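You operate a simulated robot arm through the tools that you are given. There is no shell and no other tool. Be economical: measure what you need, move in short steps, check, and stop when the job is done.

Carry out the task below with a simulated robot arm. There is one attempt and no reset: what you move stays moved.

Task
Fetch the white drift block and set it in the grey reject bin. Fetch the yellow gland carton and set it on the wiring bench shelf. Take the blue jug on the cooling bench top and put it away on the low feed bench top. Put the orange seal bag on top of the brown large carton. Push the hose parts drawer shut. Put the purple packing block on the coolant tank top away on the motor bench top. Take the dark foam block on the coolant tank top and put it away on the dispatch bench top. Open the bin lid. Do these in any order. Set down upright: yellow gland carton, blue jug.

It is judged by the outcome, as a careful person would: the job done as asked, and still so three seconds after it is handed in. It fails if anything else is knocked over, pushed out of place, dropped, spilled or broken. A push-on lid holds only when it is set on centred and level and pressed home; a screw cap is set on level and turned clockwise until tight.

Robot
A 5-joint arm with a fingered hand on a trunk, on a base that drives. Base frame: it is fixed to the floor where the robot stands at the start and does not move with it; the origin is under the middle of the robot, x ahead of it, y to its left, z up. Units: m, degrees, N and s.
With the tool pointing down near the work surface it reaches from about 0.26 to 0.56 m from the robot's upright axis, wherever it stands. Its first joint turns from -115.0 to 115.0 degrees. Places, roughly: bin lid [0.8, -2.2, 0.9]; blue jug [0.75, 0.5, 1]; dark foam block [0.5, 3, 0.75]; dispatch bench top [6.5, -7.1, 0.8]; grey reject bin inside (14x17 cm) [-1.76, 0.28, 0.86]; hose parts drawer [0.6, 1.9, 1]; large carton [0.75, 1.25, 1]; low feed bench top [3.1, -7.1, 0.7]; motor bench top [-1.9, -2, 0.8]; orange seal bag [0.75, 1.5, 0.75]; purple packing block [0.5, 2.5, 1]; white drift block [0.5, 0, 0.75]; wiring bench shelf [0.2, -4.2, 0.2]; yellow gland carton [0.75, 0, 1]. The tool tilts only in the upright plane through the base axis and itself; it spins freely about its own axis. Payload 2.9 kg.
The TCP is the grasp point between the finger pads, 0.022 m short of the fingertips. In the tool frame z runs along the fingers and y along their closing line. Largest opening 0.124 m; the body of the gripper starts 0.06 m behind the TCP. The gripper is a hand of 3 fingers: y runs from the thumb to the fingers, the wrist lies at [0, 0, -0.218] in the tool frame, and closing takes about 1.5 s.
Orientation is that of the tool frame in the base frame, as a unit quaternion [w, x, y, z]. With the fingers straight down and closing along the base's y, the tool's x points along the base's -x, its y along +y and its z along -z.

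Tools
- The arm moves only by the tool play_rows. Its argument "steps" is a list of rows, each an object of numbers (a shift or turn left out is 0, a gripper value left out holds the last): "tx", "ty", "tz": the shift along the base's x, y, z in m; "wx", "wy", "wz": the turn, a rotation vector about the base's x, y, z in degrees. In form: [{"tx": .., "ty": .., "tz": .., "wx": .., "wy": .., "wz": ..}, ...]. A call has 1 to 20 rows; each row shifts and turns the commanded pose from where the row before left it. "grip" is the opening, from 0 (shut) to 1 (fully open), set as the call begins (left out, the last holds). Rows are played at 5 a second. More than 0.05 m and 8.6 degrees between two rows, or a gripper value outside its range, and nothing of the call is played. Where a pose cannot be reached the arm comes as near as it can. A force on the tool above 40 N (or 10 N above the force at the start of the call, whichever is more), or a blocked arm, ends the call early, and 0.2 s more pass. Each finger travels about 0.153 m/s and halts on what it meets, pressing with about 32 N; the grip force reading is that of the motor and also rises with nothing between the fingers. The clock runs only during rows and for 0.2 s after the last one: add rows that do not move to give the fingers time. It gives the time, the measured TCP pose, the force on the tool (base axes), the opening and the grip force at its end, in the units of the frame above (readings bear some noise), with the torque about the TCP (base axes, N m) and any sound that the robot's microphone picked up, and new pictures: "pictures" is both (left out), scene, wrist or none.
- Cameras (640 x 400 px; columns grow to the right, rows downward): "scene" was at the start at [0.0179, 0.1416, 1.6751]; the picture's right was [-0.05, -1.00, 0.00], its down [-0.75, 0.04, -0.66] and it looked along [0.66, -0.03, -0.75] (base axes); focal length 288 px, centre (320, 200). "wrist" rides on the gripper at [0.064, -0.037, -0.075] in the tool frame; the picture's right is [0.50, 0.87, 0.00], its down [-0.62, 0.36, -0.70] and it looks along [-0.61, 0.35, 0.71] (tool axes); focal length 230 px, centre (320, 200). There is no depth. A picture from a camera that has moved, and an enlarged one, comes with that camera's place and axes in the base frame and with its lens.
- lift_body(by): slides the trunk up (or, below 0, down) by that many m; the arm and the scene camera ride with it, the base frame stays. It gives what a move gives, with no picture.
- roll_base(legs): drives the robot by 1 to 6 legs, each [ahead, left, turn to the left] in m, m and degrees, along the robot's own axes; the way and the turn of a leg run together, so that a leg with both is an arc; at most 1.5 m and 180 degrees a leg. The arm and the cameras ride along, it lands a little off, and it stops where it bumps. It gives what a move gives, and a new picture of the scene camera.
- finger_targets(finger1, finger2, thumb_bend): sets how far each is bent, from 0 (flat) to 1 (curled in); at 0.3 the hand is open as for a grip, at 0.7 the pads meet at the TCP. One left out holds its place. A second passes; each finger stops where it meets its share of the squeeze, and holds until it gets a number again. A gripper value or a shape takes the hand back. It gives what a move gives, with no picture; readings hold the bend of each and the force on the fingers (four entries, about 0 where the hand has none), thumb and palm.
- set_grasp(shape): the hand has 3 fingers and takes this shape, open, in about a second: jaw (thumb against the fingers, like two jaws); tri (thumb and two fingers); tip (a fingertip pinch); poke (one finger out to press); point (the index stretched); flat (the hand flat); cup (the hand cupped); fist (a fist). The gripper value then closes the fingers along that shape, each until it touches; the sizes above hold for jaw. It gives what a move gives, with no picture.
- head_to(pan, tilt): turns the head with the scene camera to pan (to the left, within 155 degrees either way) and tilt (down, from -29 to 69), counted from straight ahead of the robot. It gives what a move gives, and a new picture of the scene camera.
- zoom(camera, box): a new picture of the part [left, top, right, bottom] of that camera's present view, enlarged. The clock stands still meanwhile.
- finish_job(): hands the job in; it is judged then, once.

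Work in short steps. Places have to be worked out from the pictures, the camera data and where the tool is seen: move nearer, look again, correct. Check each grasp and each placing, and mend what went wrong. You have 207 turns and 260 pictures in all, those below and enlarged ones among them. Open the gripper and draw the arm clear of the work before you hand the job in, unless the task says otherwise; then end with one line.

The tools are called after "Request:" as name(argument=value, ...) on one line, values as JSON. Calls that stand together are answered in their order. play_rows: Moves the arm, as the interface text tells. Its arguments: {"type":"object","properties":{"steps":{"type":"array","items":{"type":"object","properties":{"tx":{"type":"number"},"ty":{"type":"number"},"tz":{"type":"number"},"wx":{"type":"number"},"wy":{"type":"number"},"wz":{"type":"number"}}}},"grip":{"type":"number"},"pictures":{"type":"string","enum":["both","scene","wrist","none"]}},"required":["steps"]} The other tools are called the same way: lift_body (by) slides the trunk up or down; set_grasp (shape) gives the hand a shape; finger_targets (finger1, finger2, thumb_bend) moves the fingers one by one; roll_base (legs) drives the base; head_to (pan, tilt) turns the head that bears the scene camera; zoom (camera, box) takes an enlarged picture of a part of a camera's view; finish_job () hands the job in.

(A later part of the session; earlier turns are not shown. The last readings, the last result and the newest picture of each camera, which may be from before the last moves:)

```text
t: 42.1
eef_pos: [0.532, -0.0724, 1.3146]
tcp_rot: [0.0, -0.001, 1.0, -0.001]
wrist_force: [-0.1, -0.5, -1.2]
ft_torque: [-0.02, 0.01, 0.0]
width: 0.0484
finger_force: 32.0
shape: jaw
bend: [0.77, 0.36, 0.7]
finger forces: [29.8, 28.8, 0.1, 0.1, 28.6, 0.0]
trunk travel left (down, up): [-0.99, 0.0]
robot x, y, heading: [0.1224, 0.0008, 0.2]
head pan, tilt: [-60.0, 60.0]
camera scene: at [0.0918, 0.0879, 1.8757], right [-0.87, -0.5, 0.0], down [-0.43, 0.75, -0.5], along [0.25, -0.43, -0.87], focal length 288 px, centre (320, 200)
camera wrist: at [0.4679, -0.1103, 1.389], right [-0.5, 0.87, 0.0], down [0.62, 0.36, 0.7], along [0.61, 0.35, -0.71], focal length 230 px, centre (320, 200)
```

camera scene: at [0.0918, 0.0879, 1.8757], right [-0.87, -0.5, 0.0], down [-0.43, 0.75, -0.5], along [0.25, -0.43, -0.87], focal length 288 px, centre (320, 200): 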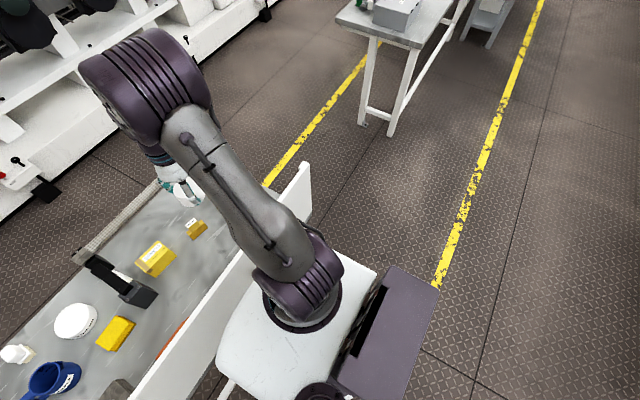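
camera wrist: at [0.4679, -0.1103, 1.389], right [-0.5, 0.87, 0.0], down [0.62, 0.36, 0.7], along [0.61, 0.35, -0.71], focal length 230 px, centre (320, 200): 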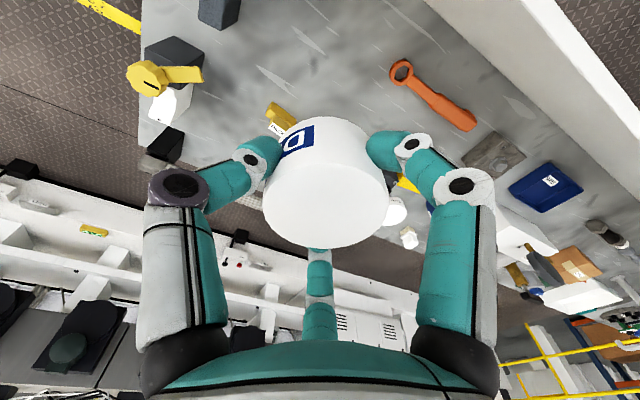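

Block held. Back off, turn around and drive towards the reject bin bench.

Request:
roll_base(legs=[[-0.5, 0, 0], [0, 0, 180], [0.7, -0.28, 0]])

Request:
head_to(pan=0, tilt=50)

```text
t: 56.1
eef_pos: [-1.505, 0.3194, 1.3145]
tcp_rot: [0.0, 1.0, 0.015, 0.0]
wrist_force: [-0.6, 0.3, -0.8]
ft_torque: [0.01, 0.0, 0.0]
width: 0.0484
finger_force: 31.6
shape: jaw
bend: [0.77, 0.36, 0.7]
finger forces: [28.8, 28.5, 0.1, 0.1, 28.6, 0.0]
trunk travel left (down, up): [-0.99, 0.0]
robot x, y, heading: [-1.0913, 0.2562, -178.3]
head pan, tilt: [-60.0, 60.0]
camera scene: at [-1.0605, 0.1728, 1.8758], right [0.85, 0.53, 0.0], down [0.46, -0.74, -0.5], along [-0.26, 0.43, -0.87], focal length 288 px, centre (320, 200)
```

scene: 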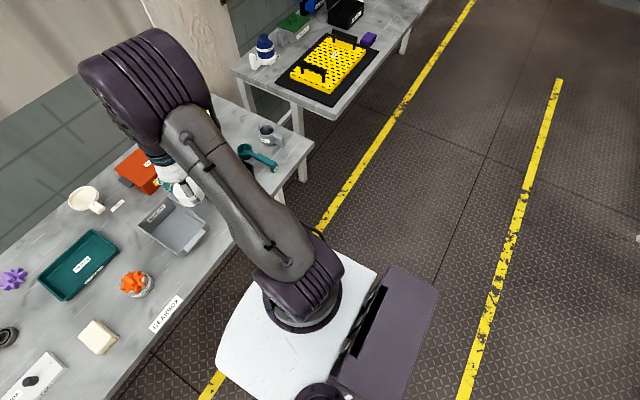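

```text
t: 57.5
eef_pos: [-1.5066, 0.3196, 1.3134]
tcp_rot: [0.0, 1.0, 0.015, 0.001]
wrist_force: [-0.7, 0.0, -1.6]
ft_torque: [0.06, -0.07, 0.0]
width: 0.048
finger_force: 31.7
shape: jaw
bend: [0.77, 0.36, 0.7]
finger forces: [28.9, 28.6, 0.0, 0.0, 28.5, 0.0]
trunk travel left (down, up): [-0.99, 0.0]
robot x, y, heading: [-1.0865, 0.2608, -178.3]
head pan, tilt: [0.0, 50.0]
camera scene: at [-1.1036, 0.1143, 1.8884], right [-0.03, 1.0, 0.0], down [0.77, 0.02, -0.64], along [-0.64, -0.02, -0.77], focal length 288 px, centre (320, 200)
```

scene: 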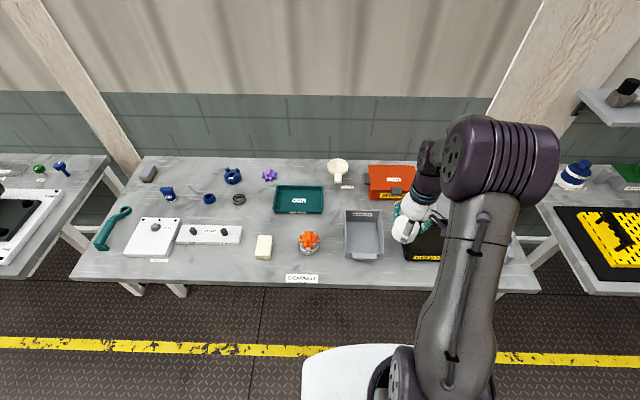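

Grey bin interior centre ≈(-1.77,0.275). Drive 0.2 m forward to bring it in reach.

Request:
roll_base(legs=[[0.2, 0, 0]])

Request:
play_rows(steps=[{"tx": -0.02, "ty": -0.02}, {"tz": -0.04}, {"tz": -0.04}])

```text
t: 59.0
eef_pos: [-1.7011, 0.3144, 1.3141]
tcp_rot: [0.0, 1.0, 0.013, -0.001]
wrist_force: [0.1, -0.5, -1.9]
ft_torque: [0.0, 0.02, 0.02]
width: 0.0483
finger_force: 31.8
shape: jaw
bend: [0.77, 0.36, 0.7]
finger forces: [28.9, 28.6, 0.0, 0.0, 28.6, 0.0]
trunk travel left (down, up): [-0.99, 0.0]
robot x, y, heading: [-1.2881, 0.253, -178.5]
head pan, tilt: [0.0, 50.0]
camera scene: at [-1.297, 0.1085, 1.8884], right [-0.03, 1.0, 0.0], down [0.76, 0.02, -0.64], along [-0.64, -0.02, -0.76], focal length 288 px, centre (320, 200)
```

scene: 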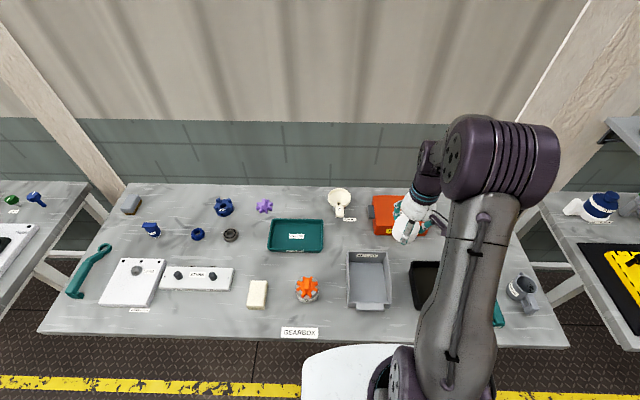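

```text
t: 59.8
eef_pos: [-1.7233, 0.2943, 1.2341]
tcp_rot: [-0.001, 1.0, 0.014, 0.0]
wrist_force: [-0.6, 0.2, -1.2]
ft_torque: [-0.02, -0.01, 0.0]
width: 0.0481
finger_force: 32.1
shape: jaw
bend: [0.77, 0.36, 0.7]
finger forces: [29.3, 29.0, 0.1, 0.0, 28.4, 0.0]
trunk travel left (down, up): [-0.99, 0.0]
robot x, y, heading: [-1.2901, 0.2535, -178.3]
head pan, tilt: [0.0, 50.0]
camera scene: at [-1.3031, 0.1094, 1.8885], right [-0.03, 1.0, 0.0], down [0.77, 0.02, -0.64], along [-0.64, -0.02, -0.77], focal length 288 px, centre (320, 200)
camera wrist: at [-1.6604, 0.3316, 1.3072], right [0.52, -0.85, 0.0], down [-0.61, -0.37, 0.7], along [-0.6, -0.37, -0.71], focal length 230 px, centre (320, 200)
```

scene: 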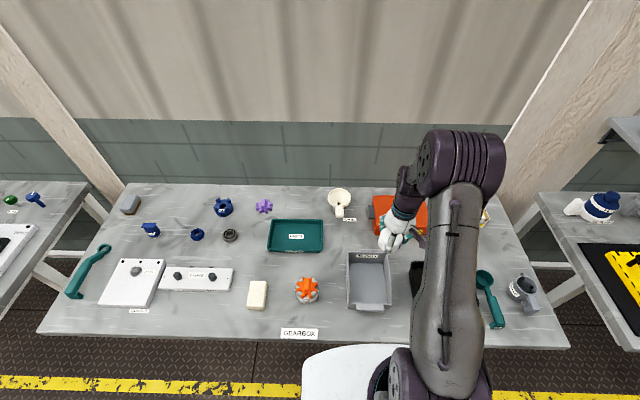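
wrist: 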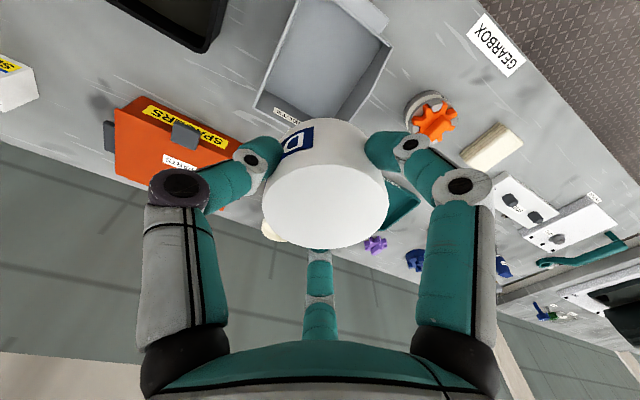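

Bin spans x -1.84..-1.67, y 0.20..0.345. Move over its centre (biased for the thumb) and lower to look.

Request:
play_rows(steps=[{"tx": -0.034, "ty": -0.03}, {"tz": -0.045}, {"tz": -0.045}, {"tz": -0.045}, {"tz": -0.045}, {"tz": -0.045}, {"tz": -0.045}])

Request:
zoom(camera="scene", box=[310, 200, 470, 320])

```text
t: 61.4
eef_pos: [-1.7536, 0.2651, 0.9632]
tcp_rot: [0.001, 1.0, 0.014, 0.0]
wrist_force: [-0.1, -0.4, -0.7]
ft_torque: [0.02, -0.01, -0.01]
width: 0.0478
finger_force: 32.1
shape: jaw
bend: [0.77, 0.36, 0.7]
finger forces: [29.4, 29.0, 0.0, 0.0, 27.9, 0.1]
trunk travel left (down, up): [-0.99, 0.0]
robot x, y, heading: [-1.2865, 0.2509, -178.7]
head pan, tilt: [0.0, 50.0]
camera scene: at [-1.3013, 0.1081, 1.8884], right [-0.03, 1.0, 0.0], down [0.77, 0.02, -0.64], along [-0.64, -0.02, -0.77], focal length 288 px, centre (320, 200)
camera wrist: at [-1.6911, 0.3024, 1.0377], right [0.52, -0.85, 0.0], down [-0.61, -0.37, 0.7], along [-0.6, -0.37, -0.71], focal length 230 px, centre (320, 200)
```

scene: 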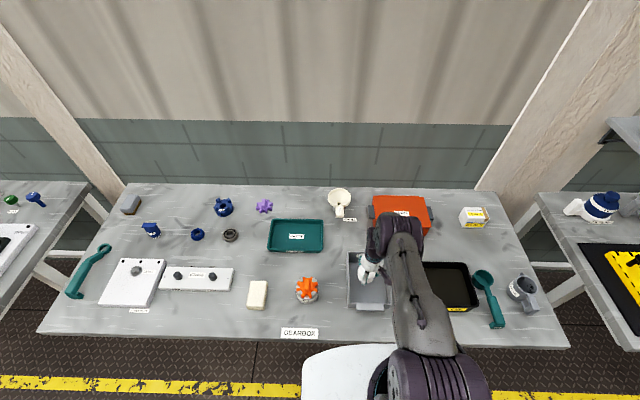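
wrist: 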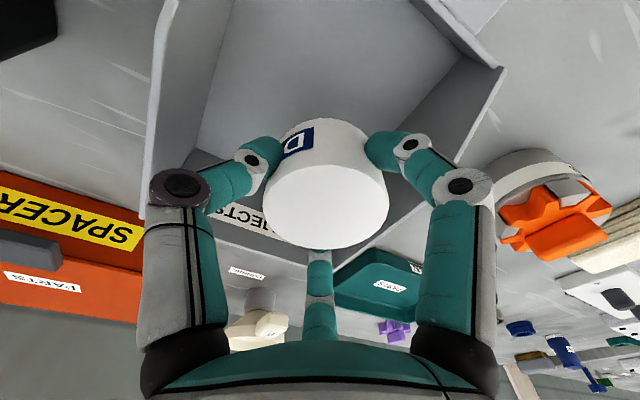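

```text
3.33 times, centred on (390, 260) of scene
camera zoom: at [-1.3013, 0.1081, 1.8884], right [-0.03, 1.0, 0.0], down [0.77, 0.02, -0.64], along [-0.64, -0.02, -0.77], focal length 959 px, centre (87, 0)
```

zoom: 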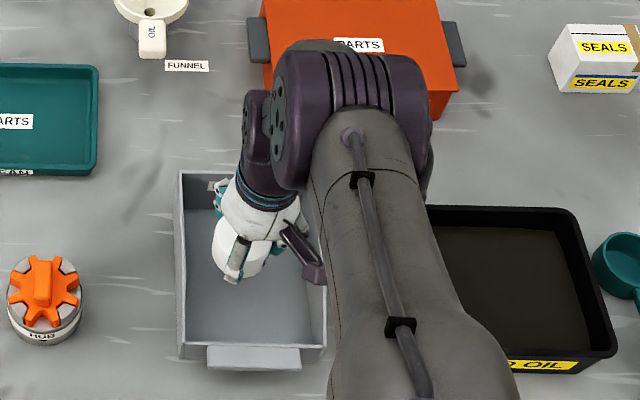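

Block is over the bin. Lower 6 cm and look.

Request:
play_rows(steps=[{"tz": -0.02}, {"tz": -0.02}, {"tz": -0.02}], pictures="wrist")

```text
t: 62.2
eef_pos: [-1.755, 0.2639, 0.9023]
tcp_rot: [0.0, 1.0, 0.014, 0.0]
wrist_force: [0.5, 0.5, -0.9]
ft_torque: [0.02, -0.04, 0.05]
width: 0.0477
finger_force: 32.4
shape: jaw
bend: [0.77, 0.36, 0.7]
finger forces: [29.3, 29.0, 0.1, 0.1, 28.0, 0.0]
trunk travel left (down, up): [-0.99, 0.0]
robot x, y, heading: [-1.2871, 0.2517, -178.2]
head pan, tilt: [0.0, 50.0]
camera wrist: at [-1.6917, 0.3011, 0.978], right [0.52, -0.85, 0.0], down [-0.61, -0.37, 0.7], along [-0.6, -0.37, -0.71], focal length 230 px, centre (320, 200)
```

wrist: 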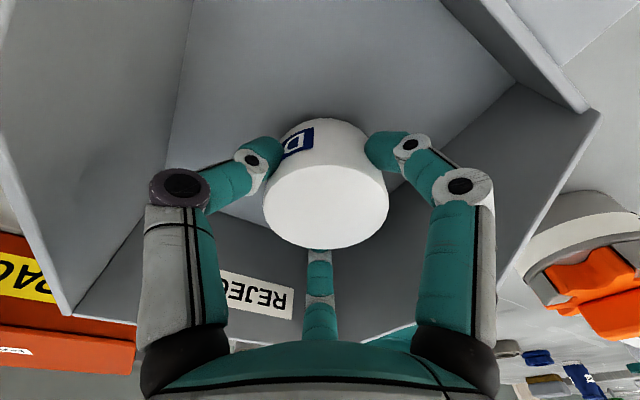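

Clearance is good on all sides. Lower gently until contact.

Request:
play_rows(steps=[{"tz": -0.01}, {"tz": -0.01}, {"tz": -0.01}, {"tz": -0.01}, {"tz": -0.005}], pictures="wrist")

```text
t: 63.1
eef_pos: [-1.7464, 0.2636, 0.892]
tcp_rot: [-0.001, 1.0, 0.014, -0.011]
wrist_force: [2.5, 2.3, 26.5]
ft_torque: [0.03, -0.01, 0.01]
width: 0.0496
finger_force: 31.7
shape: jaw
bend: [0.79, 0.35, 0.69]
finger forces: [35.1, 30.6, 0.0, 0.0, 34.7, 0.0]
out of reach, approached as far as the arm can: row 1, 2, 3, 4
trunk travel left (down, up): [-0.99, 0.0]
robot x, y, heading: [-1.2887, 0.2535, -178.4]
head pan, tilt: [0.0, 50.0]
stopped in row 4: the force on the tool passed its limit at 44 N (the readings are from after the stop); the commanded pose is now the measured one
camera wrist: at [-1.682, 0.3006, 0.9655], right [0.52, -0.85, -0.01], down [-0.59, -0.37, 0.71], along [-0.61, -0.37, -0.7], focal length 230 px, centre (320, 200)
```

wrist: 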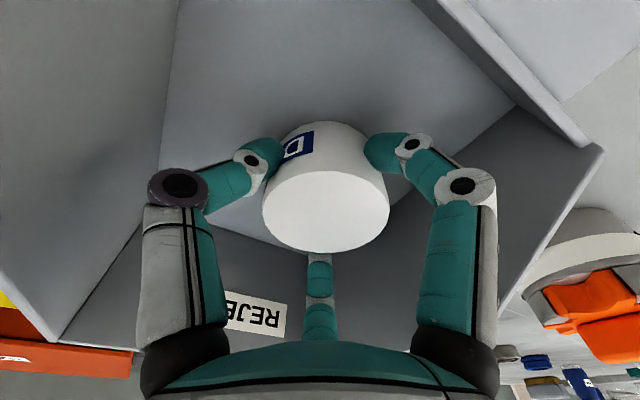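

The block is on the bin floor (inside z≈0.86). Relax upward 3 mm and release partially.

Request:
play_rows(steps=[{"tz": 0.003}, {}], pictures="none")

Request:
play_rows(steps=[{}, {}, {}, {}, {}], grip=0.65, pictures="wrist")

```text
t: 63.7
eef_pos: [-1.745, 0.2643, 0.893]
tcp_rot: [0.001, 1.0, 0.015, -0.007]
wrist_force: [-1.4, 1.3, 11.8]
ft_torque: [0.0, 0.04, -0.01]
width: 0.0492
finger_force: 32.3
shape: jaw
bend: [0.79, 0.35, 0.69]
finger forces: [33.8, 31.6, 0.0, 0.1, 33.5, 0.0]
trunk travel left (down, up): [-0.99, 0.0]
robot x, y, heading: [-1.2866, 0.2503, -178.2]
head pan, tilt: [0.0, 50.0]
```

```text
t: 64.9
eef_pos: [-1.7458, 0.2638, 0.8931]
tcp_rot: [0.0, 1.0, 0.014, -0.007]
wrist_force: [0.0, 0.2, 0.3]
ft_torque: [-0.01, 0.02, 0.04]
width: 0.0802
finger_force: 0.0
shape: jaw
bend: [0.31, 0.31, 0.7]
finger forces: [0.0, 0.0, 0.0, 0.0, 0.0, 0.0]
trunk travel left (down, up): [-0.99, 0.0]
robot x, y, heading: [-1.2874, 0.2508, -178.6]
head pan, tilt: [0.0, 50.0]
camera wrist: at [-1.6832, 0.3006, 0.9663], right [0.52, -0.85, -0.01], down [-0.6, -0.37, 0.71], along [-0.61, -0.37, -0.7], focal length 230 px, centre (320, 200)
```

wrist: 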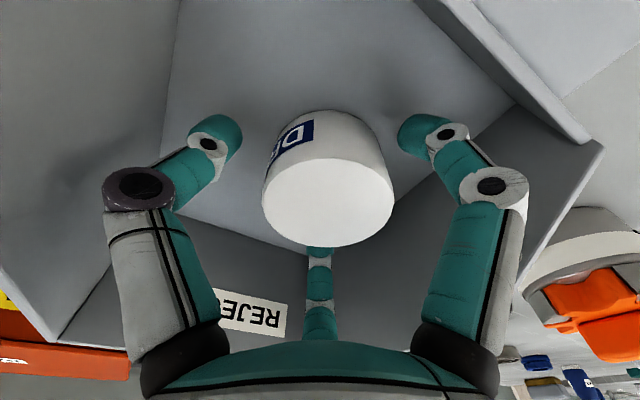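

Released inside the bin. Raise clear, then return toward the front bench for the GLANDS carton.

Request:
play_rows(steps=[{"tz": 0.02}, {"tz": 0.045}, {"tz": 0.045}, {"tz": 0.045}, {"tz": 0.045}, {"tz": 0.045}, {"tz": 0.045}, {"tz": 0.045}, {"tz": 0.045}, {"tz": 0.045}, {"tx": 0.04}, {"tx": 0.04}], grip=0.65, pictures="wrist")

Request:
roll_base(legs=[[-0.6, 0, 0], [0, 0, 180], [0.7, -0.17, 0]])

```text
t: 67.5
eef_pos: [-1.667, 0.2628, 1.3176]
tcp_rot: [-0.001, 1.0, 0.013, -0.008]
wrist_force: [0.3, 0.6, 1.2]
ft_torque: [0.02, -0.03, -0.03]
width: 0.0803
finger_force: 0.0
shape: jaw
bend: [0.31, 0.31, 0.7]
finger forces: [0.0, 0.0, 0.0, 0.0, 0.1, 0.1]
trunk travel left (down, up): [-0.99, 0.0]
robot x, y, heading: [-1.2889, 0.253, -178.3]
head pan, tilt: [0.0, 50.0]
camera wrist: at [-1.6026, 0.3002, 1.3914], right [0.52, -0.85, -0.01], down [-0.6, -0.37, 0.71], along [-0.61, -0.37, -0.7], focal length 230 px, centre (320, 200)
```

wrist: 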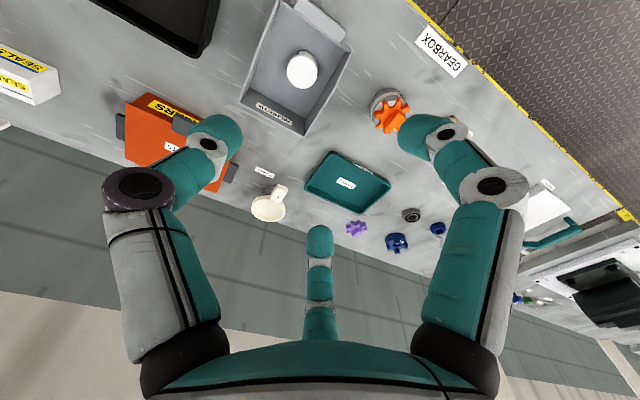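

```text
t: 81.6
eef_pos: [0.3851, 0.048, 1.3183]
tcp_rot: [0.007, 0.017, 1.0, -0.001]
wrist_force: [0.2, 0.5, -0.1]
ft_torque: [0.01, 0.02, 0.0]
width: 0.0803
finger_force: 0.0
shape: jaw
bend: [0.31, 0.31, 0.7]
finger forces: [0.0, 0.1, 0.1, 0.1, 0.0, 0.0]
trunk travel left (down, up): [-0.99, 0.0]
robot x, y, heading: [0.0023, 0.078, -1.9]
head pan, tilt: [0.0, 50.0]
camera scene: at [0.026, 0.2253, 1.8884], right [-0.03, -1.0, 0.0], down [-0.77, 0.03, -0.64], along [0.64, -0.02, -0.77], focal length 288 px, centre (320, 200)
```

scene: 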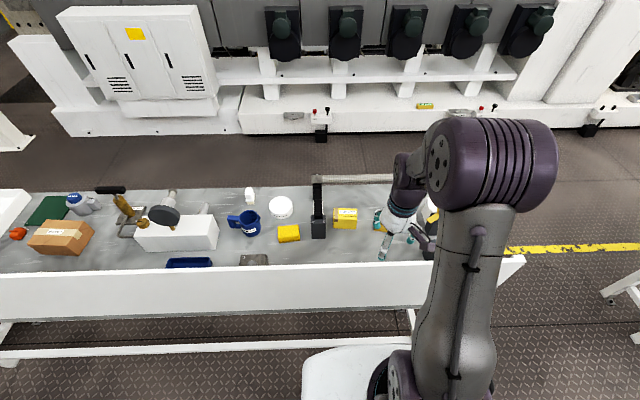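

White block is in the bin. Now creep forward and see how close the base can get.

Request:
roll_base(legs=[[0.12, 0, 1.9]])

Request:
roll_base(legs=[[0.08, 0, 0]])

Request:
head_to(pan=0, tilt=69)

```text
t: 82.8
eef_pos: [0.5006, 0.0591, 1.3177]
tcp_rot: [0.007, 0.0, 1.0, 0.0]
wrist_force: [-0.1, -0.7, 0.3]
ft_torque: [0.01, -0.01, 0.01]
width: 0.0805
finger_force: 0.2
shape: jaw
bend: [0.31, 0.31, 0.7]
finger forces: [0.0, 0.1, 0.0, 0.0, 0.0, 0.0]
trunk travel left (down, up): [-0.99, 0.0]
robot x, y, heading: [0.1205, 0.0784, 0.3]
head pan, tilt: [0.0, 50.0]
camera scene: at [0.1355, 0.2236, 1.8884], right [0.0, -1.0, 0.0], down [-0.77, 0.0, -0.64], along [0.64, 0.0, -0.77], focal length 288 px, centre (320, 200)
```

scene: 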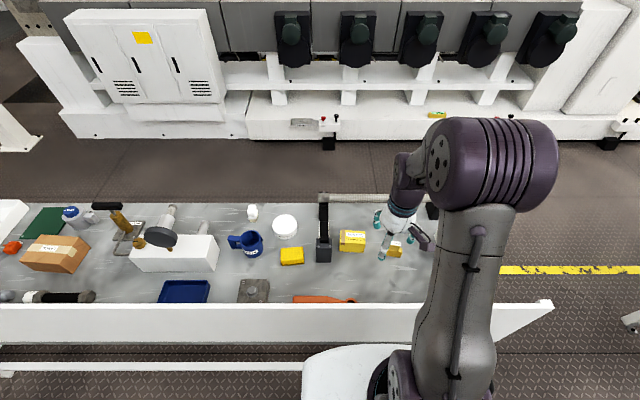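

```text
t: 83.9
eef_pos: [0.5786, 0.0584, 1.3183]
tcp_rot: [0.009, 0.0, 1.0, -0.001]
wrist_force: [-0.2, 0.0, 0.0]
ft_torque: [0.01, -0.01, 0.02]
width: 0.08
finger_force: 0.1
shape: jaw
bend: [0.31, 0.31, 0.7]
finger forces: [0.0, 0.0, 0.0, 0.0, 0.0, 0.0]
trunk travel left (down, up): [-0.99, 0.0]
robot x, y, heading: [0.2048, 0.0803, 0.0]
head pan, tilt: [0.0, 50.0]
camera scene: at [0.2126, 0.2239, 1.8884], right [0.0, -1.0, 0.0], down [-0.76, 0.0, -0.65], along [0.65, 0.0, -0.76], focal length 288 px, centre (320, 200)
```

scene: 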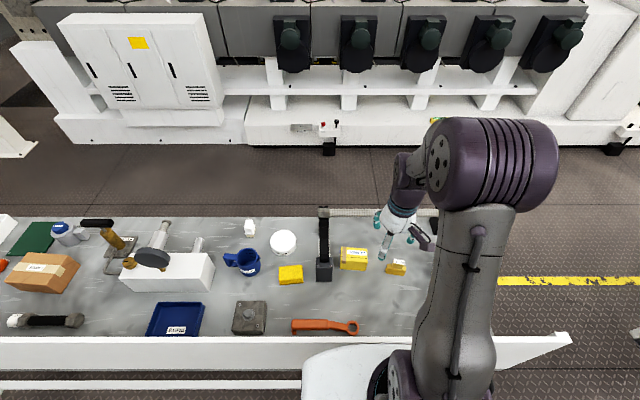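

```text
t: 84.7
eef_pos: [0.5843, 0.0578, 1.3163]
tcp_rot: [0.006, 0.0, 1.0, -0.001]
wrist_force: [0.4, 0.0, -1.2]
ft_torque: [0.01, 0.05, -0.01]
width: 0.0804
finger_force: 0.0
shape: jaw
bend: [0.31, 0.31, 0.7]
finger forces: [0.1, 0.1, 0.0, 0.0, 0.0, 0.0]
trunk travel left (down, up): [-0.99, 0.0]
robot x, y, heading: [0.2006, 0.0791, 0.0]
head pan, tilt: [0.0, 68.8]
camera scene: at [0.2001, 0.2238, 1.8665], right [0.0, -1.0, 0.0], down [-0.93, 0.0, -0.36], along [0.36, 0.0, -0.93], focal length 288 px, centre (320, 200)
```

scene: 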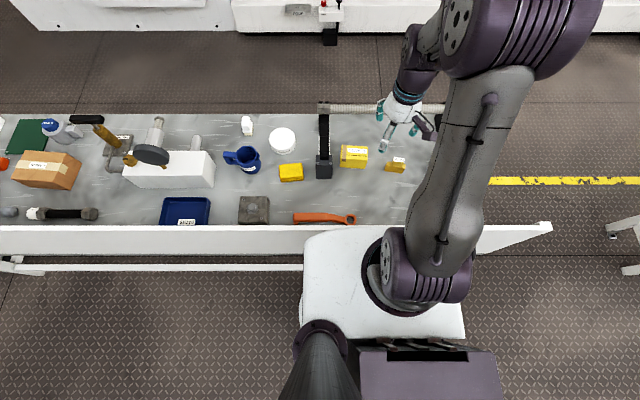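

The base gets in to x=0.20 with the raised platform above the guard. Reset the hand to open jaw and look at the carton.

Request:
set_grasp(shape="jaw")

Request:
play_rows(steps=[{}, {}], grip=1, pictures="wrist")

Request:
zoom(camera="scene", box=[280, 80, 440, 200])

```text
t: 85.6
eef_pos: [0.5826, 0.0583, 1.3177]
tcp_rot: [0.007, 0.0, 1.0, -0.001]
wrist_force: [-0.5, -1.4, 0.0]
ft_torque: [0.0, -0.02, -0.04]
width: 0.124
finger_force: 0.0
shape: jaw
bend: [0.3, 0.3, 0.3]
finger forces: [0.0, 0.1, 0.1, 0.0, 0.0, 0.1]
trunk travel left (down, up): [-0.99, 0.0]
robot x, y, heading: [0.2008, 0.0786, 0.1]
head pan, tilt: [0.0, 68.8]
```

```text
t: 86.2
eef_pos: [0.583, 0.0581, 1.3176]
tcp_rot: [0.008, 0.0, 1.0, 0.0]
wrist_force: [0.3, -0.7, -1.2]
ft_torque: [-0.02, 0.04, 0.0]
width: 0.1238
finger_force: 0.0
shape: jaw
bend: [0.3, 0.3, 0.3]
finger forces: [0.1, 0.0, 0.0, 0.0, 0.1, 0.0]
trunk travel left (down, up): [-0.99, 0.0]
robot x, y, heading: [0.2023, 0.0745, -0.0]
head pan, tilt: [0.0, 68.8]
camera wrist: at [0.5174, 0.0198, 1.3909], right [-0.5, 0.87, -0.01], down [0.61, 0.36, 0.71], along [0.62, 0.35, -0.7], focal length 230 px, centre (320, 200)
```

wrist: 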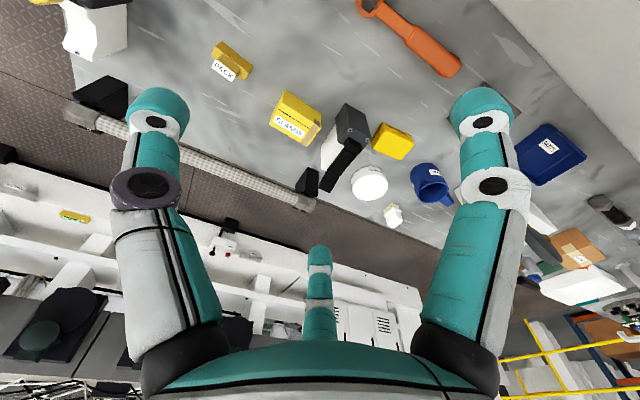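

```text
3.33 times, centred on (360, 140) of scene
camera zoom: at [0.1973, 0.2238, 1.8664], right [0.0, -1.0, 0.0], down [-0.93, 0.0, -0.36], along [0.36, 0.0, -0.93], focal length 959 px, centre (187, 400)
```

zoom: 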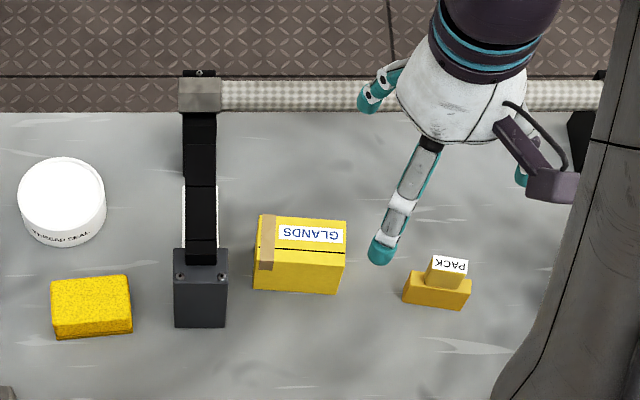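

The carton centre is ≈(0.753,0.095), 0.045×0.096×0.07. I need the base ~8 cm closer; creep on.

Request:
roll_base(legs=[[0.05, 0, 0]])

Request:
roll_base(legs=[[0.04, 0, 0]])

```text
t: 87.1
eef_pos: [0.6265, 0.0586, 1.3189]
tcp_rot: [0.01, 0.001, 1.0, -0.001]
wrist_force: [-0.6, -0.2, 0.4]
ft_torque: [0.04, -0.08, -0.04]
width: 0.1239
finger_force: 0.1
shape: jaw
bend: [0.3, 0.3, 0.3]
finger forces: [0.0, 0.0, 0.0, 0.0, 0.0, 0.0]
trunk travel left (down, up): [-0.99, 0.0]
robot x, y, heading: [0.2533, 0.0792, 0.4]
head pan, tilt: [0.0, 68.8]
camera scene: at [0.2382, 0.2239, 1.8664], right [0.0, -1.0, 0.0], down [-0.93, 0.0, -0.37], along [0.37, 0.0, -0.93], focal length 288 px, centre (320, 200)
```

scene: 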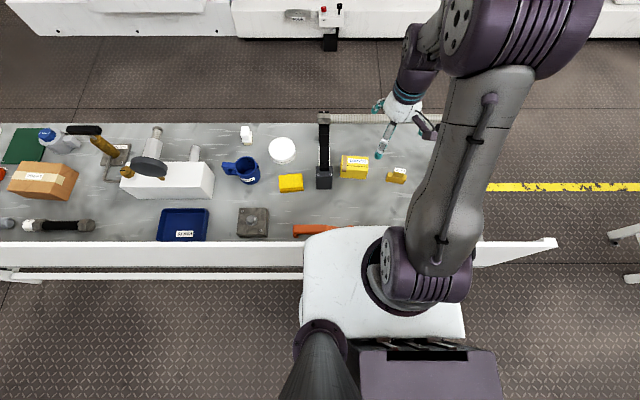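

```text
t: 88.0
eef_pos: [0.6683, 0.0597, 1.3185]
tcp_rot: [0.009, -0.001, 1.0, -0.001]
wrist_force: [0.4, 0.0, -0.5]
ft_torque: [-0.01, 0.0, -0.01]
width: 0.1239
finger_force: 0.0
shape: jaw
bend: [0.3, 0.3, 0.3]
finger forces: [0.0, 0.0, 0.0, 0.0, 0.0, 0.0]
trunk travel left (down, up): [-0.99, 0.0]
robot x, y, heading: [0.2919, 0.0776, 0.3]
head pan, tilt: [0.0, 68.8]
camera scene: at [0.2795, 0.2239, 1.8664], right [0.0, -1.0, 0.0], down [-0.93, 0.0, -0.37], along [0.37, 0.0, -0.93], focal length 288 px, centre (320, 200)
```

scene: 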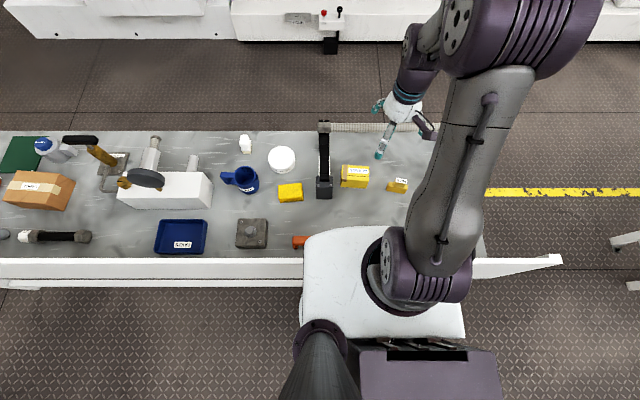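

Robot now at x=0.292, carton reach 0.46. Move above the carton and lower to z≈1.02 (avoiding the bar behind), looking again.

Request:
play_rows(steps=[{"tx": 0.042, "ty": 0.017}, {"tx": 0.042, "ty": 0.017}, {"tz": -0.045}, {"tz": -0.045}, {"tz": -0.045}, {"tz": -0.045}, {"tz": -0.045}, {"tz": -0.04}])

```text
t: 89.8
eef_pos: [0.7574, 0.0956, 1.0508]
tcp_rot: [0.006, 0.0, 1.0, 0.0]
wrist_force: [0.1, 0.4, 0.7]
ft_torque: [-0.01, -0.02, 0.01]
width: 0.1239
finger_force: 0.1
shape: jaw
bend: [0.3, 0.3, 0.3]
finger forces: [0.0, 0.1, 0.0, 0.1, 0.0, 0.0]
trunk travel left (down, up): [-0.99, 0.0]
robot x, y, heading: [0.2911, 0.0799, 0.2]
head pan, tilt: [0.0, 68.8]
camera scene: at [0.2881, 0.2242, 1.8664], right [0.0, -1.0, 0.0], down [-0.93, 0.0, -0.36], along [0.36, 0.0, -0.93], focal length 288 px, centre (320, 200)
camera wrist: at [0.6919, 0.0562, 1.1249], right [-0.5, 0.87, -0.01], down [0.61, 0.36, 0.71], along [0.62, 0.35, -0.7], focal length 230 px, centre (320, 200)
```

scene: 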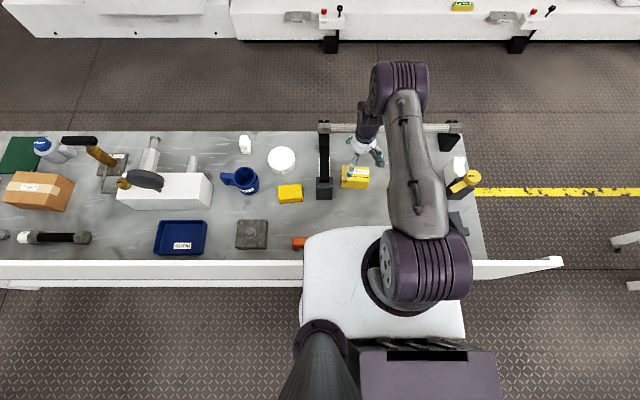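
wrist: 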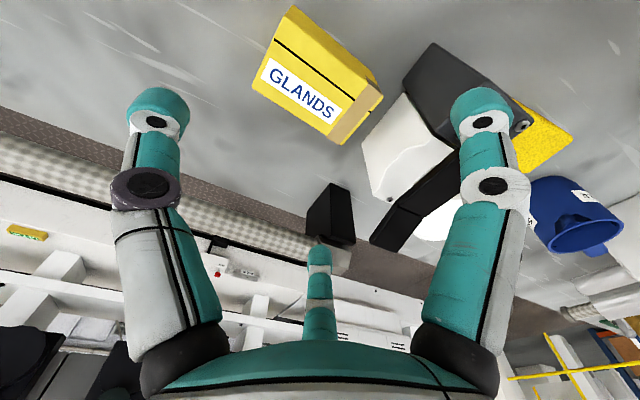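

Zoom in on the carton from the scene and wrist cameras to refine its centre.

Request:
zoom(camera="scene", box=[310, 120, 410, 220])

Request:
zoom(camera="wrist", box=[220, 0, 460, 150])

```text
4.00 times, centred on (360, 170) of scene
camera zoom: at [0.2881, 0.2242, 1.8664], right [0.0, -1.0, 0.0], down [-0.93, 0.0, -0.36], along [0.36, 0.0, -0.93], focal length 1150 px, centre (160, 320)
```

zoom: 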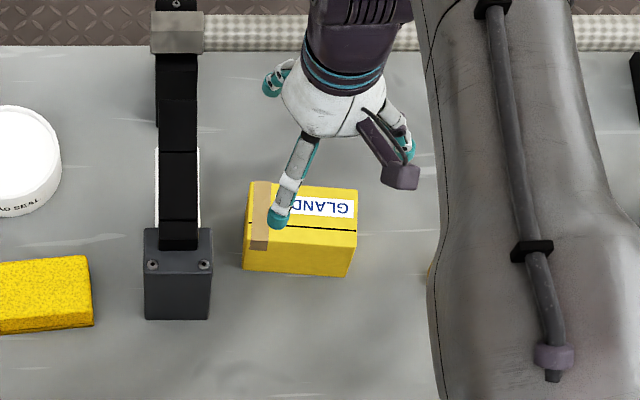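

```text
2.67 times, centred on (340, 75) of wrist
camera zoom: at [0.6919, 0.0562, 1.1249], right [-0.5, 0.87, -0.01], down [0.61, 0.36, 0.71], along [0.62, 0.35, -0.7], focal length 614 px, centre (267, 533)
```

zoom: 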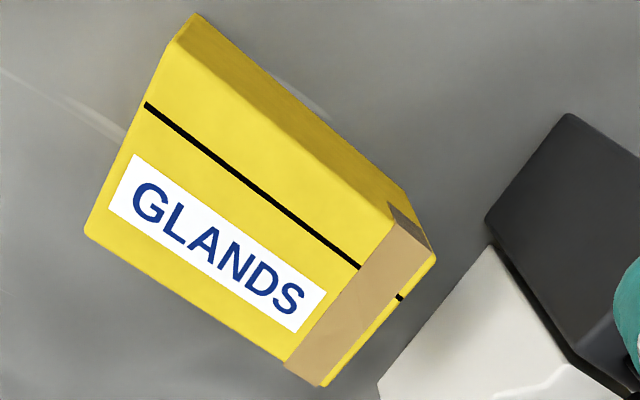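

Refined: top centre ≈(0.765,0.09), top z≈0.90, box 0.07×0.10×0.05. I'm a bit short of reach, so retract 5 cm and creep the base 5 cm more.

Request:
play_rows(steps=[{"tx": -0.045}], pictures="none")

Request:
roll_base(legs=[[0.05, 0, 0]])

```text
t: 90.2
eef_pos: [0.7103, 0.0928, 1.0516]
tcp_rot: [0.007, 0.0, 1.0, 0.001]
wrist_force: [-1.0, 1.0, -0.7]
ft_torque: [0.03, 0.0, 0.03]
width: 0.1241
finger_force: 0.0
shape: jaw
bend: [0.3, 0.3, 0.3]
finger forces: [0.0, 0.0, 0.1, 0.0, 0.1, 0.0]
trunk travel left (down, up): [-0.99, 0.0]
robot x, y, heading: [0.2881, 0.0775, -0.1]
head pan, tilt: [0.0, 68.8]
```

```text
t: 91.1
eef_pos: [0.7561, 0.0933, 1.0542]
tcp_rot: [0.008, -0.001, 1.0, 0.0]
wrist_force: [0.2, 0.4, -0.1]
ft_torque: [-0.01, 0.0, -0.02]
width: 0.1241
finger_force: 0.0
shape: jaw
bend: [0.3, 0.3, 0.3]
finger forces: [0.1, 0.0, 0.0, 0.1, 0.1, 0.1]
trunk travel left (down, up): [-0.99, 0.0]
robot x, y, heading: [0.3408, 0.081, 0.1]
head pan, tilt: [0.0, 68.8]
camera scene: at [0.3287, 0.224, 1.8664], right [0.0, -1.0, 0.0], down [-0.93, 0.0, -0.37], along [0.37, 0.0, -0.93], focal length 288 px, centre (320, 200)
```

scene: 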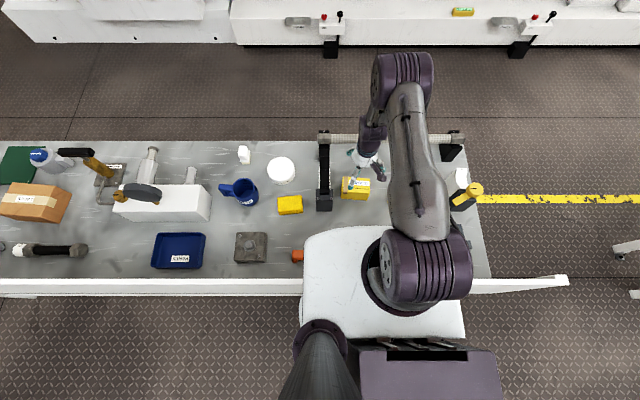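

Good. Descend to z≈0.93 and check the alignment.

Request:
play_rows(steps=[{"tx": 0.005, "ty": -0.002, "tz": -0.04}, {"tz": -0.04}, {"tz": -0.03}], pictures="wrist")

Request:
zoom(camera="scene", box=[300, 120, 420, 230])

```text
t: 91.9
eef_pos: [0.7678, 0.0909, 0.9414]
tcp_rot: [0.006, -0.001, 1.0, 0.0]
wrist_force: [0.5, -0.1, 0.3]
ft_torque: [0.0, 0.0, 0.0]
width: 0.124
finger_force: 0.1
shape: jaw
bend: [0.3, 0.3, 0.3]
finger forces: [0.1, 0.0, 0.1, 0.0, 0.0, 0.0]
trunk travel left (down, up): [-0.99, 0.0]
robot x, y, heading: [0.3389, 0.0782, 0.3]
head pan, tilt: [0.0, 68.8]
camera wrist: at [0.7021, 0.0523, 1.0152], right [-0.5, 0.87, -0.01], down [0.61, 0.36, 0.71], along [0.62, 0.35, -0.7], focal length 230 px, centre (320, 200)
```

wrist: 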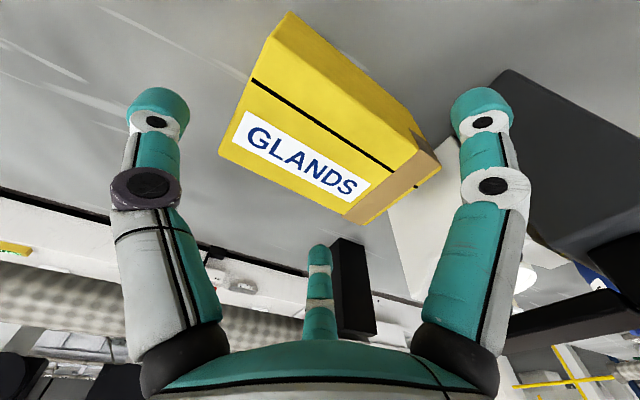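

```text
3.64 times, centred on (360, 175) of scene
camera zoom: at [0.3386, 0.2241, 1.8665], right [0.0, -1.0, 0.0], down [-0.93, 0.0, -0.36], along [0.36, 0.0, -0.93], focal length 1046 px, centre (174, 291)
```

zoom: 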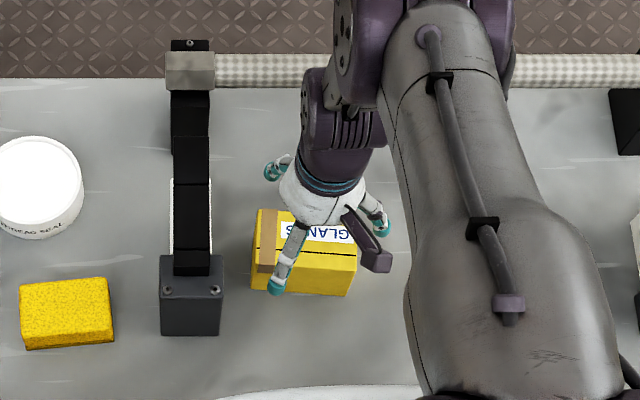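

Centre now reads ≈(0.758,0.086). Adjust and descend to grasp height.

Request:
play_rows(steps=[{"tx": -0.009, "ty": -0.004}, {"tz": -0.02}, {"tz": -0.02}, {"tz": -0.013}, {}], pictures="wrist")

```text
t: 93.1
eef_pos: [0.7572, 0.0881, 0.8894]
tcp_rot: [0.007, -0.001, 1.0, 0.0]
wrist_force: [0.3, -0.3, 0.0]
ft_torque: [0.0, -0.04, -0.01]
width: 0.1241
finger_force: 0.1
shape: jaw
bend: [0.3, 0.3, 0.3]
finger forces: [0.0, 0.0, 0.1, 0.1, 0.0, 0.0]
trunk travel left (down, up): [-0.99, 0.0]
robot x, y, heading: [0.3427, 0.0788, -0.1]
head pan, tilt: [0.0, 68.8]
camera wrist: at [0.6916, 0.0503, 0.9643], right [-0.5, 0.87, -0.01], down [0.61, 0.36, 0.71], along [0.62, 0.35, -0.7], focal length 230 px, centre (320, 200)
```

wrist: 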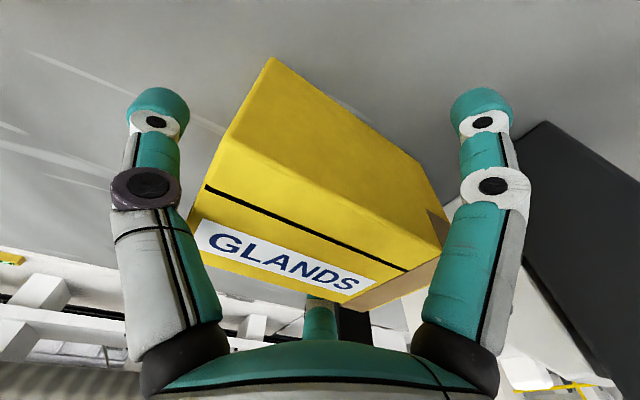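

Carton is between the fingers; close.

Request:
play_rows(steps=[{}, {}, {}, {}, {}, {}, {}, {}, {}], grip=0, pictures="wrist")

```text
t: 95.1
eef_pos: [0.7582, 0.088, 0.8909]
tcp_rot: [0.008, -0.001, 1.0, 0.0]
wrist_force: [0.6, 0.3, 0.7]
ft_torque: [0.0, -0.03, 0.01]
width: 0.0725
finger_force: 32.2
shape: jaw
bend: [0.38, 0.34, 0.72]
finger forces: [26.1, 23.8, 0.0, 0.0, 28.2, 0.1]
trunk travel left (down, up): [-0.99, 0.0]
robot x, y, heading: [0.3415, 0.0831, -0.0]
head pan, tilt: [0.0, 68.8]
camera wrist: at [0.6917, 0.0502, 0.9645], right [-0.5, 0.87, -0.01], down [0.61, 0.36, 0.71], along [0.62, 0.35, -0.7], focal length 230 px, centre (320, 200)
```

wrist: 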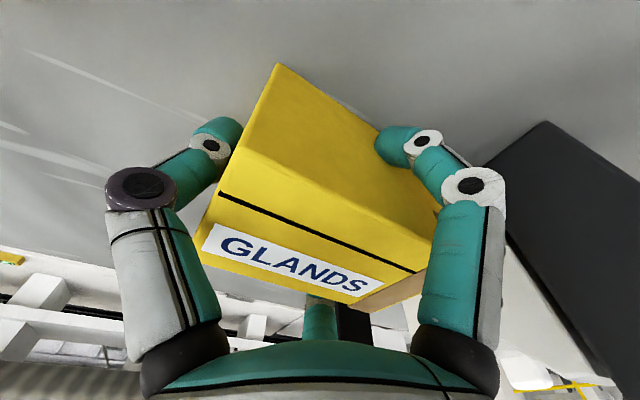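

Three-finger contact. Lift.

Request:
play_rows(steps=[{"tz": 0.02}, {"tz": 0.04}, {"tz": 0.045}, {"tz": 0.045}, {"tz": 0.045}, {"tz": 0.045}, {"tz": 0.045}, {"tz": 0.045}, {"tz": 0.045}, {"tz": 0.04}], pictures="wrist")

```text
t: 97.3
eef_pos: [0.7577, 0.0878, 1.3075]
tcp_rot: [0.007, -0.001, 1.0, -0.001]
wrist_force: [0.4, 0.8, -0.9]
ft_torque: [-0.04, 0.0, -0.01]
width: 0.0703
finger_force: 31.9
shape: jaw
bend: [0.38, 0.34, 0.72]
finger forces: [26.5, 24.3, 0.0, 0.0, 26.9, 0.1]
trunk travel left (down, up): [-0.99, 0.0]
robot x, y, heading: [0.339, 0.0783, -0.2]
head pan, tilt: [0.0, 68.8]
camera wrist: at [0.6924, 0.0497, 1.3815], right [-0.5, 0.87, -0.01], down [0.61, 0.36, 0.71], along [0.62, 0.35, -0.7], focal length 230 px, centre (320, 200)
```

wrist: 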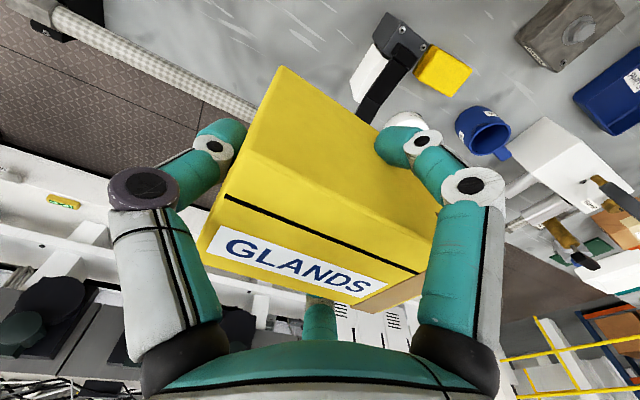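

Carton held. Back away, turn right to face -y, and drive toward the wiring bench.

Request:
roll_base(legs=[[-0.85, 0, 0], [0, 0, -90], [1.3, 0, 0], [1.0, 0, 0]])

Request:
head_to(pan=25, tilt=35)

```text
t: 116.5
eef_pos: [-0.5115, -2.6183, 1.3074]
tcp_rot: [0.005, 0.702, 0.713, -0.005]
wrist_force: [-0.8, 0.2, -0.9]
ft_torque: [0.01, 0.04, -0.02]
width: 0.0683
finger_force: 31.8
shape: jaw
bend: [0.39, 0.34, 0.72]
finger forces: [26.2, 24.3, 0.0, 0.1, 26.8, 0.1]
trunk travel left (down, up): [-0.99, 0.0]
robot x, y, heading: [-0.5275, -2.2016, -89.2]
head pan, tilt: [0.0, 68.8]
camera scene: at [-0.3828, -2.1937, 1.8664], right [-1.0, -0.02, 0.0], down [-0.02, 0.93, -0.36], along [0.01, -0.36, -0.93], focal length 288 px, centre (320, 200)
```

scene: 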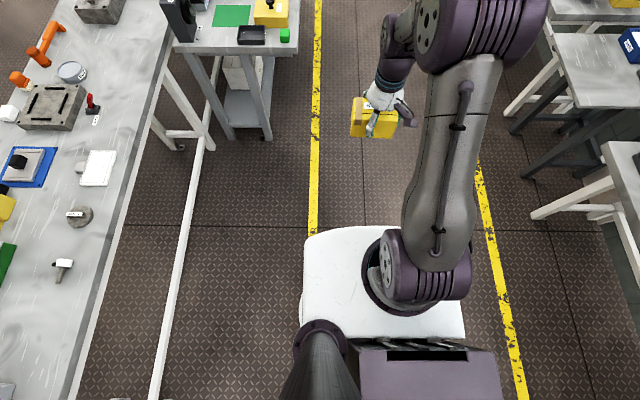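

```text
t: 117.5
eef_pos: [-0.5113, -2.6184, 1.3076]
tcp_rot: [0.005, 0.701, 0.713, -0.005]
wrist_force: [0.3, 0.5, -2.5]
ft_torque: [0.03, 0.06, -0.01]
width: 0.0682
finger_force: 32.1
shape: jaw
bend: [0.39, 0.34, 0.72]
finger forces: [26.2, 24.2, 0.0, 0.1, 26.8, 0.0]
trunk travel left (down, up): [-0.99, 0.0]
robot x, y, heading: [-0.5278, -2.2013, -89.1]
head pan, tilt: [25.0, 35.0]
camera scene: at [-0.3454, -2.2176, 1.91], right [-0.9, -0.44, 0.0], down [-0.25, 0.52, -0.82], along [0.36, -0.74, -0.57], focal length 288 px, centre (320, 200)
```

scene: 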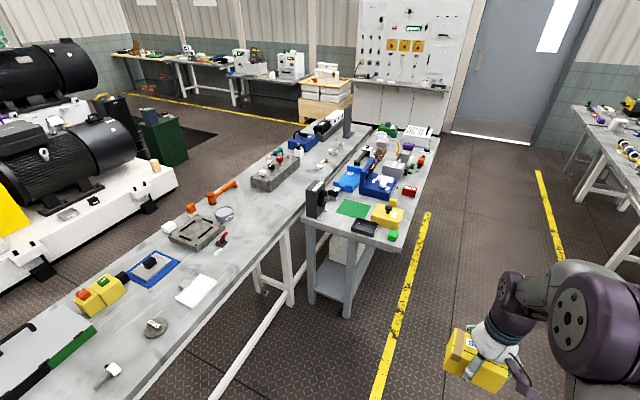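

The wiring bench's open shelf is reachable from the lane side (x<-0.2). Retract the arm, drive alongside, and turn to face it.

Request:
play_rows(steps=[{"ty": 0.045}, {"ty": 0.045}], pictures="none")

Request:
roll_base(legs=[[1.0, -0.2, 0], [0.9, 0, 0], [0, 0, 90]])

Request:
head_to(pan=0, tilt=50)

```text
t: 118.1
eef_pos: [-0.5115, -2.5248, 1.309]
tcp_rot: [0.005, 0.702, 0.712, -0.005]
wrist_force: [-0.2, 0.5, -1.4]
ft_torque: [-0.03, 0.08, 0.02]
width: 0.0676
finger_force: 32.3
shape: jaw
bend: [0.39, 0.34, 0.72]
finger forces: [26.8, 24.6, 0.0, 0.0, 26.3, 0.0]
trunk travel left (down, up): [-0.99, 0.0]
robot x, y, heading: [-0.5278, -2.2035, -88.9]
head pan, tilt: [25.0, 35.0]
```

```text
t: 131.8
eef_pos: [-0.3607, -4.1138, 1.3079]
tcp_rot: [0.007, -0.019, 1.0, 0.001]
wrist_force: [-0.7, -0.3, -2.1]
ft_torque: [-0.02, -0.01, -0.01]
width: 0.0676
finger_force: 31.7
shape: jaw
bend: [0.39, 0.34, 0.72]
finger forces: [26.2, 24.4, 0.0, 0.1, 26.4, 0.1]
trunk travel left (down, up): [-0.99, 0.0]
robot x, y, heading: [-0.6857, -4.1423, 2.2]
head pan, tilt: [25.0, 35.0]
camera scene: at [-0.6754, -3.9541, 1.9101], right [0.46, -0.89, 0.0], down [-0.51, -0.26, -0.82], along [0.73, 0.38, -0.57], focal length 288 px, centre (320, 200)
```

scene: 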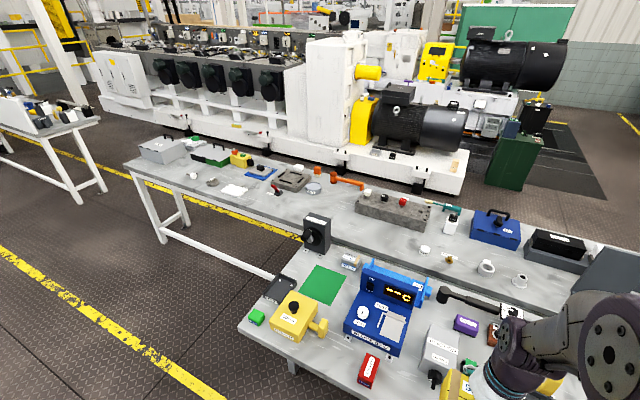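

```text
t: 132.7
eef_pos: [-0.3611, -4.113, 1.3073]
tcp_rot: [0.007, -0.019, 1.0, 0.0]
wrist_force: [-0.6, -0.7, -2.5]
ft_torque: [-0.01, -0.04, -0.02]
width: 0.0673
finger_force: 32.1
shape: jaw
bend: [0.39, 0.34, 0.72]
finger forces: [26.2, 24.4, 0.0, 0.0, 26.5, 0.0]
trunk travel left (down, up): [-0.99, 0.0]
robot x, y, heading: [-0.6864, -4.1364, 2.5]
head pan, tilt: [0.0, 50.0]
camera scene: at [-0.6769, -3.9912, 1.8884], right [0.04, -1.0, 0.0], down [-0.77, -0.03, -0.64], along [0.64, 0.03, -0.77], focal length 288 px, centre (320, 200)
```

scene: 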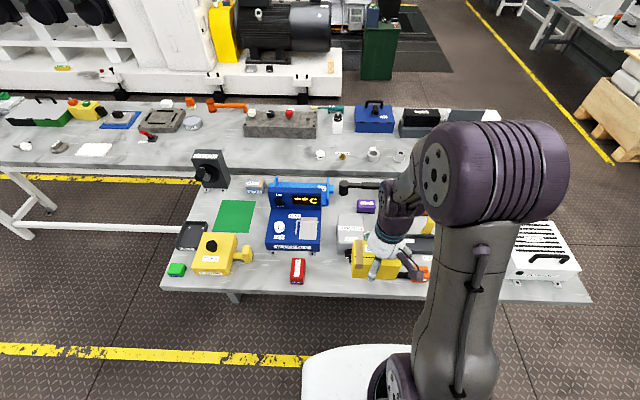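

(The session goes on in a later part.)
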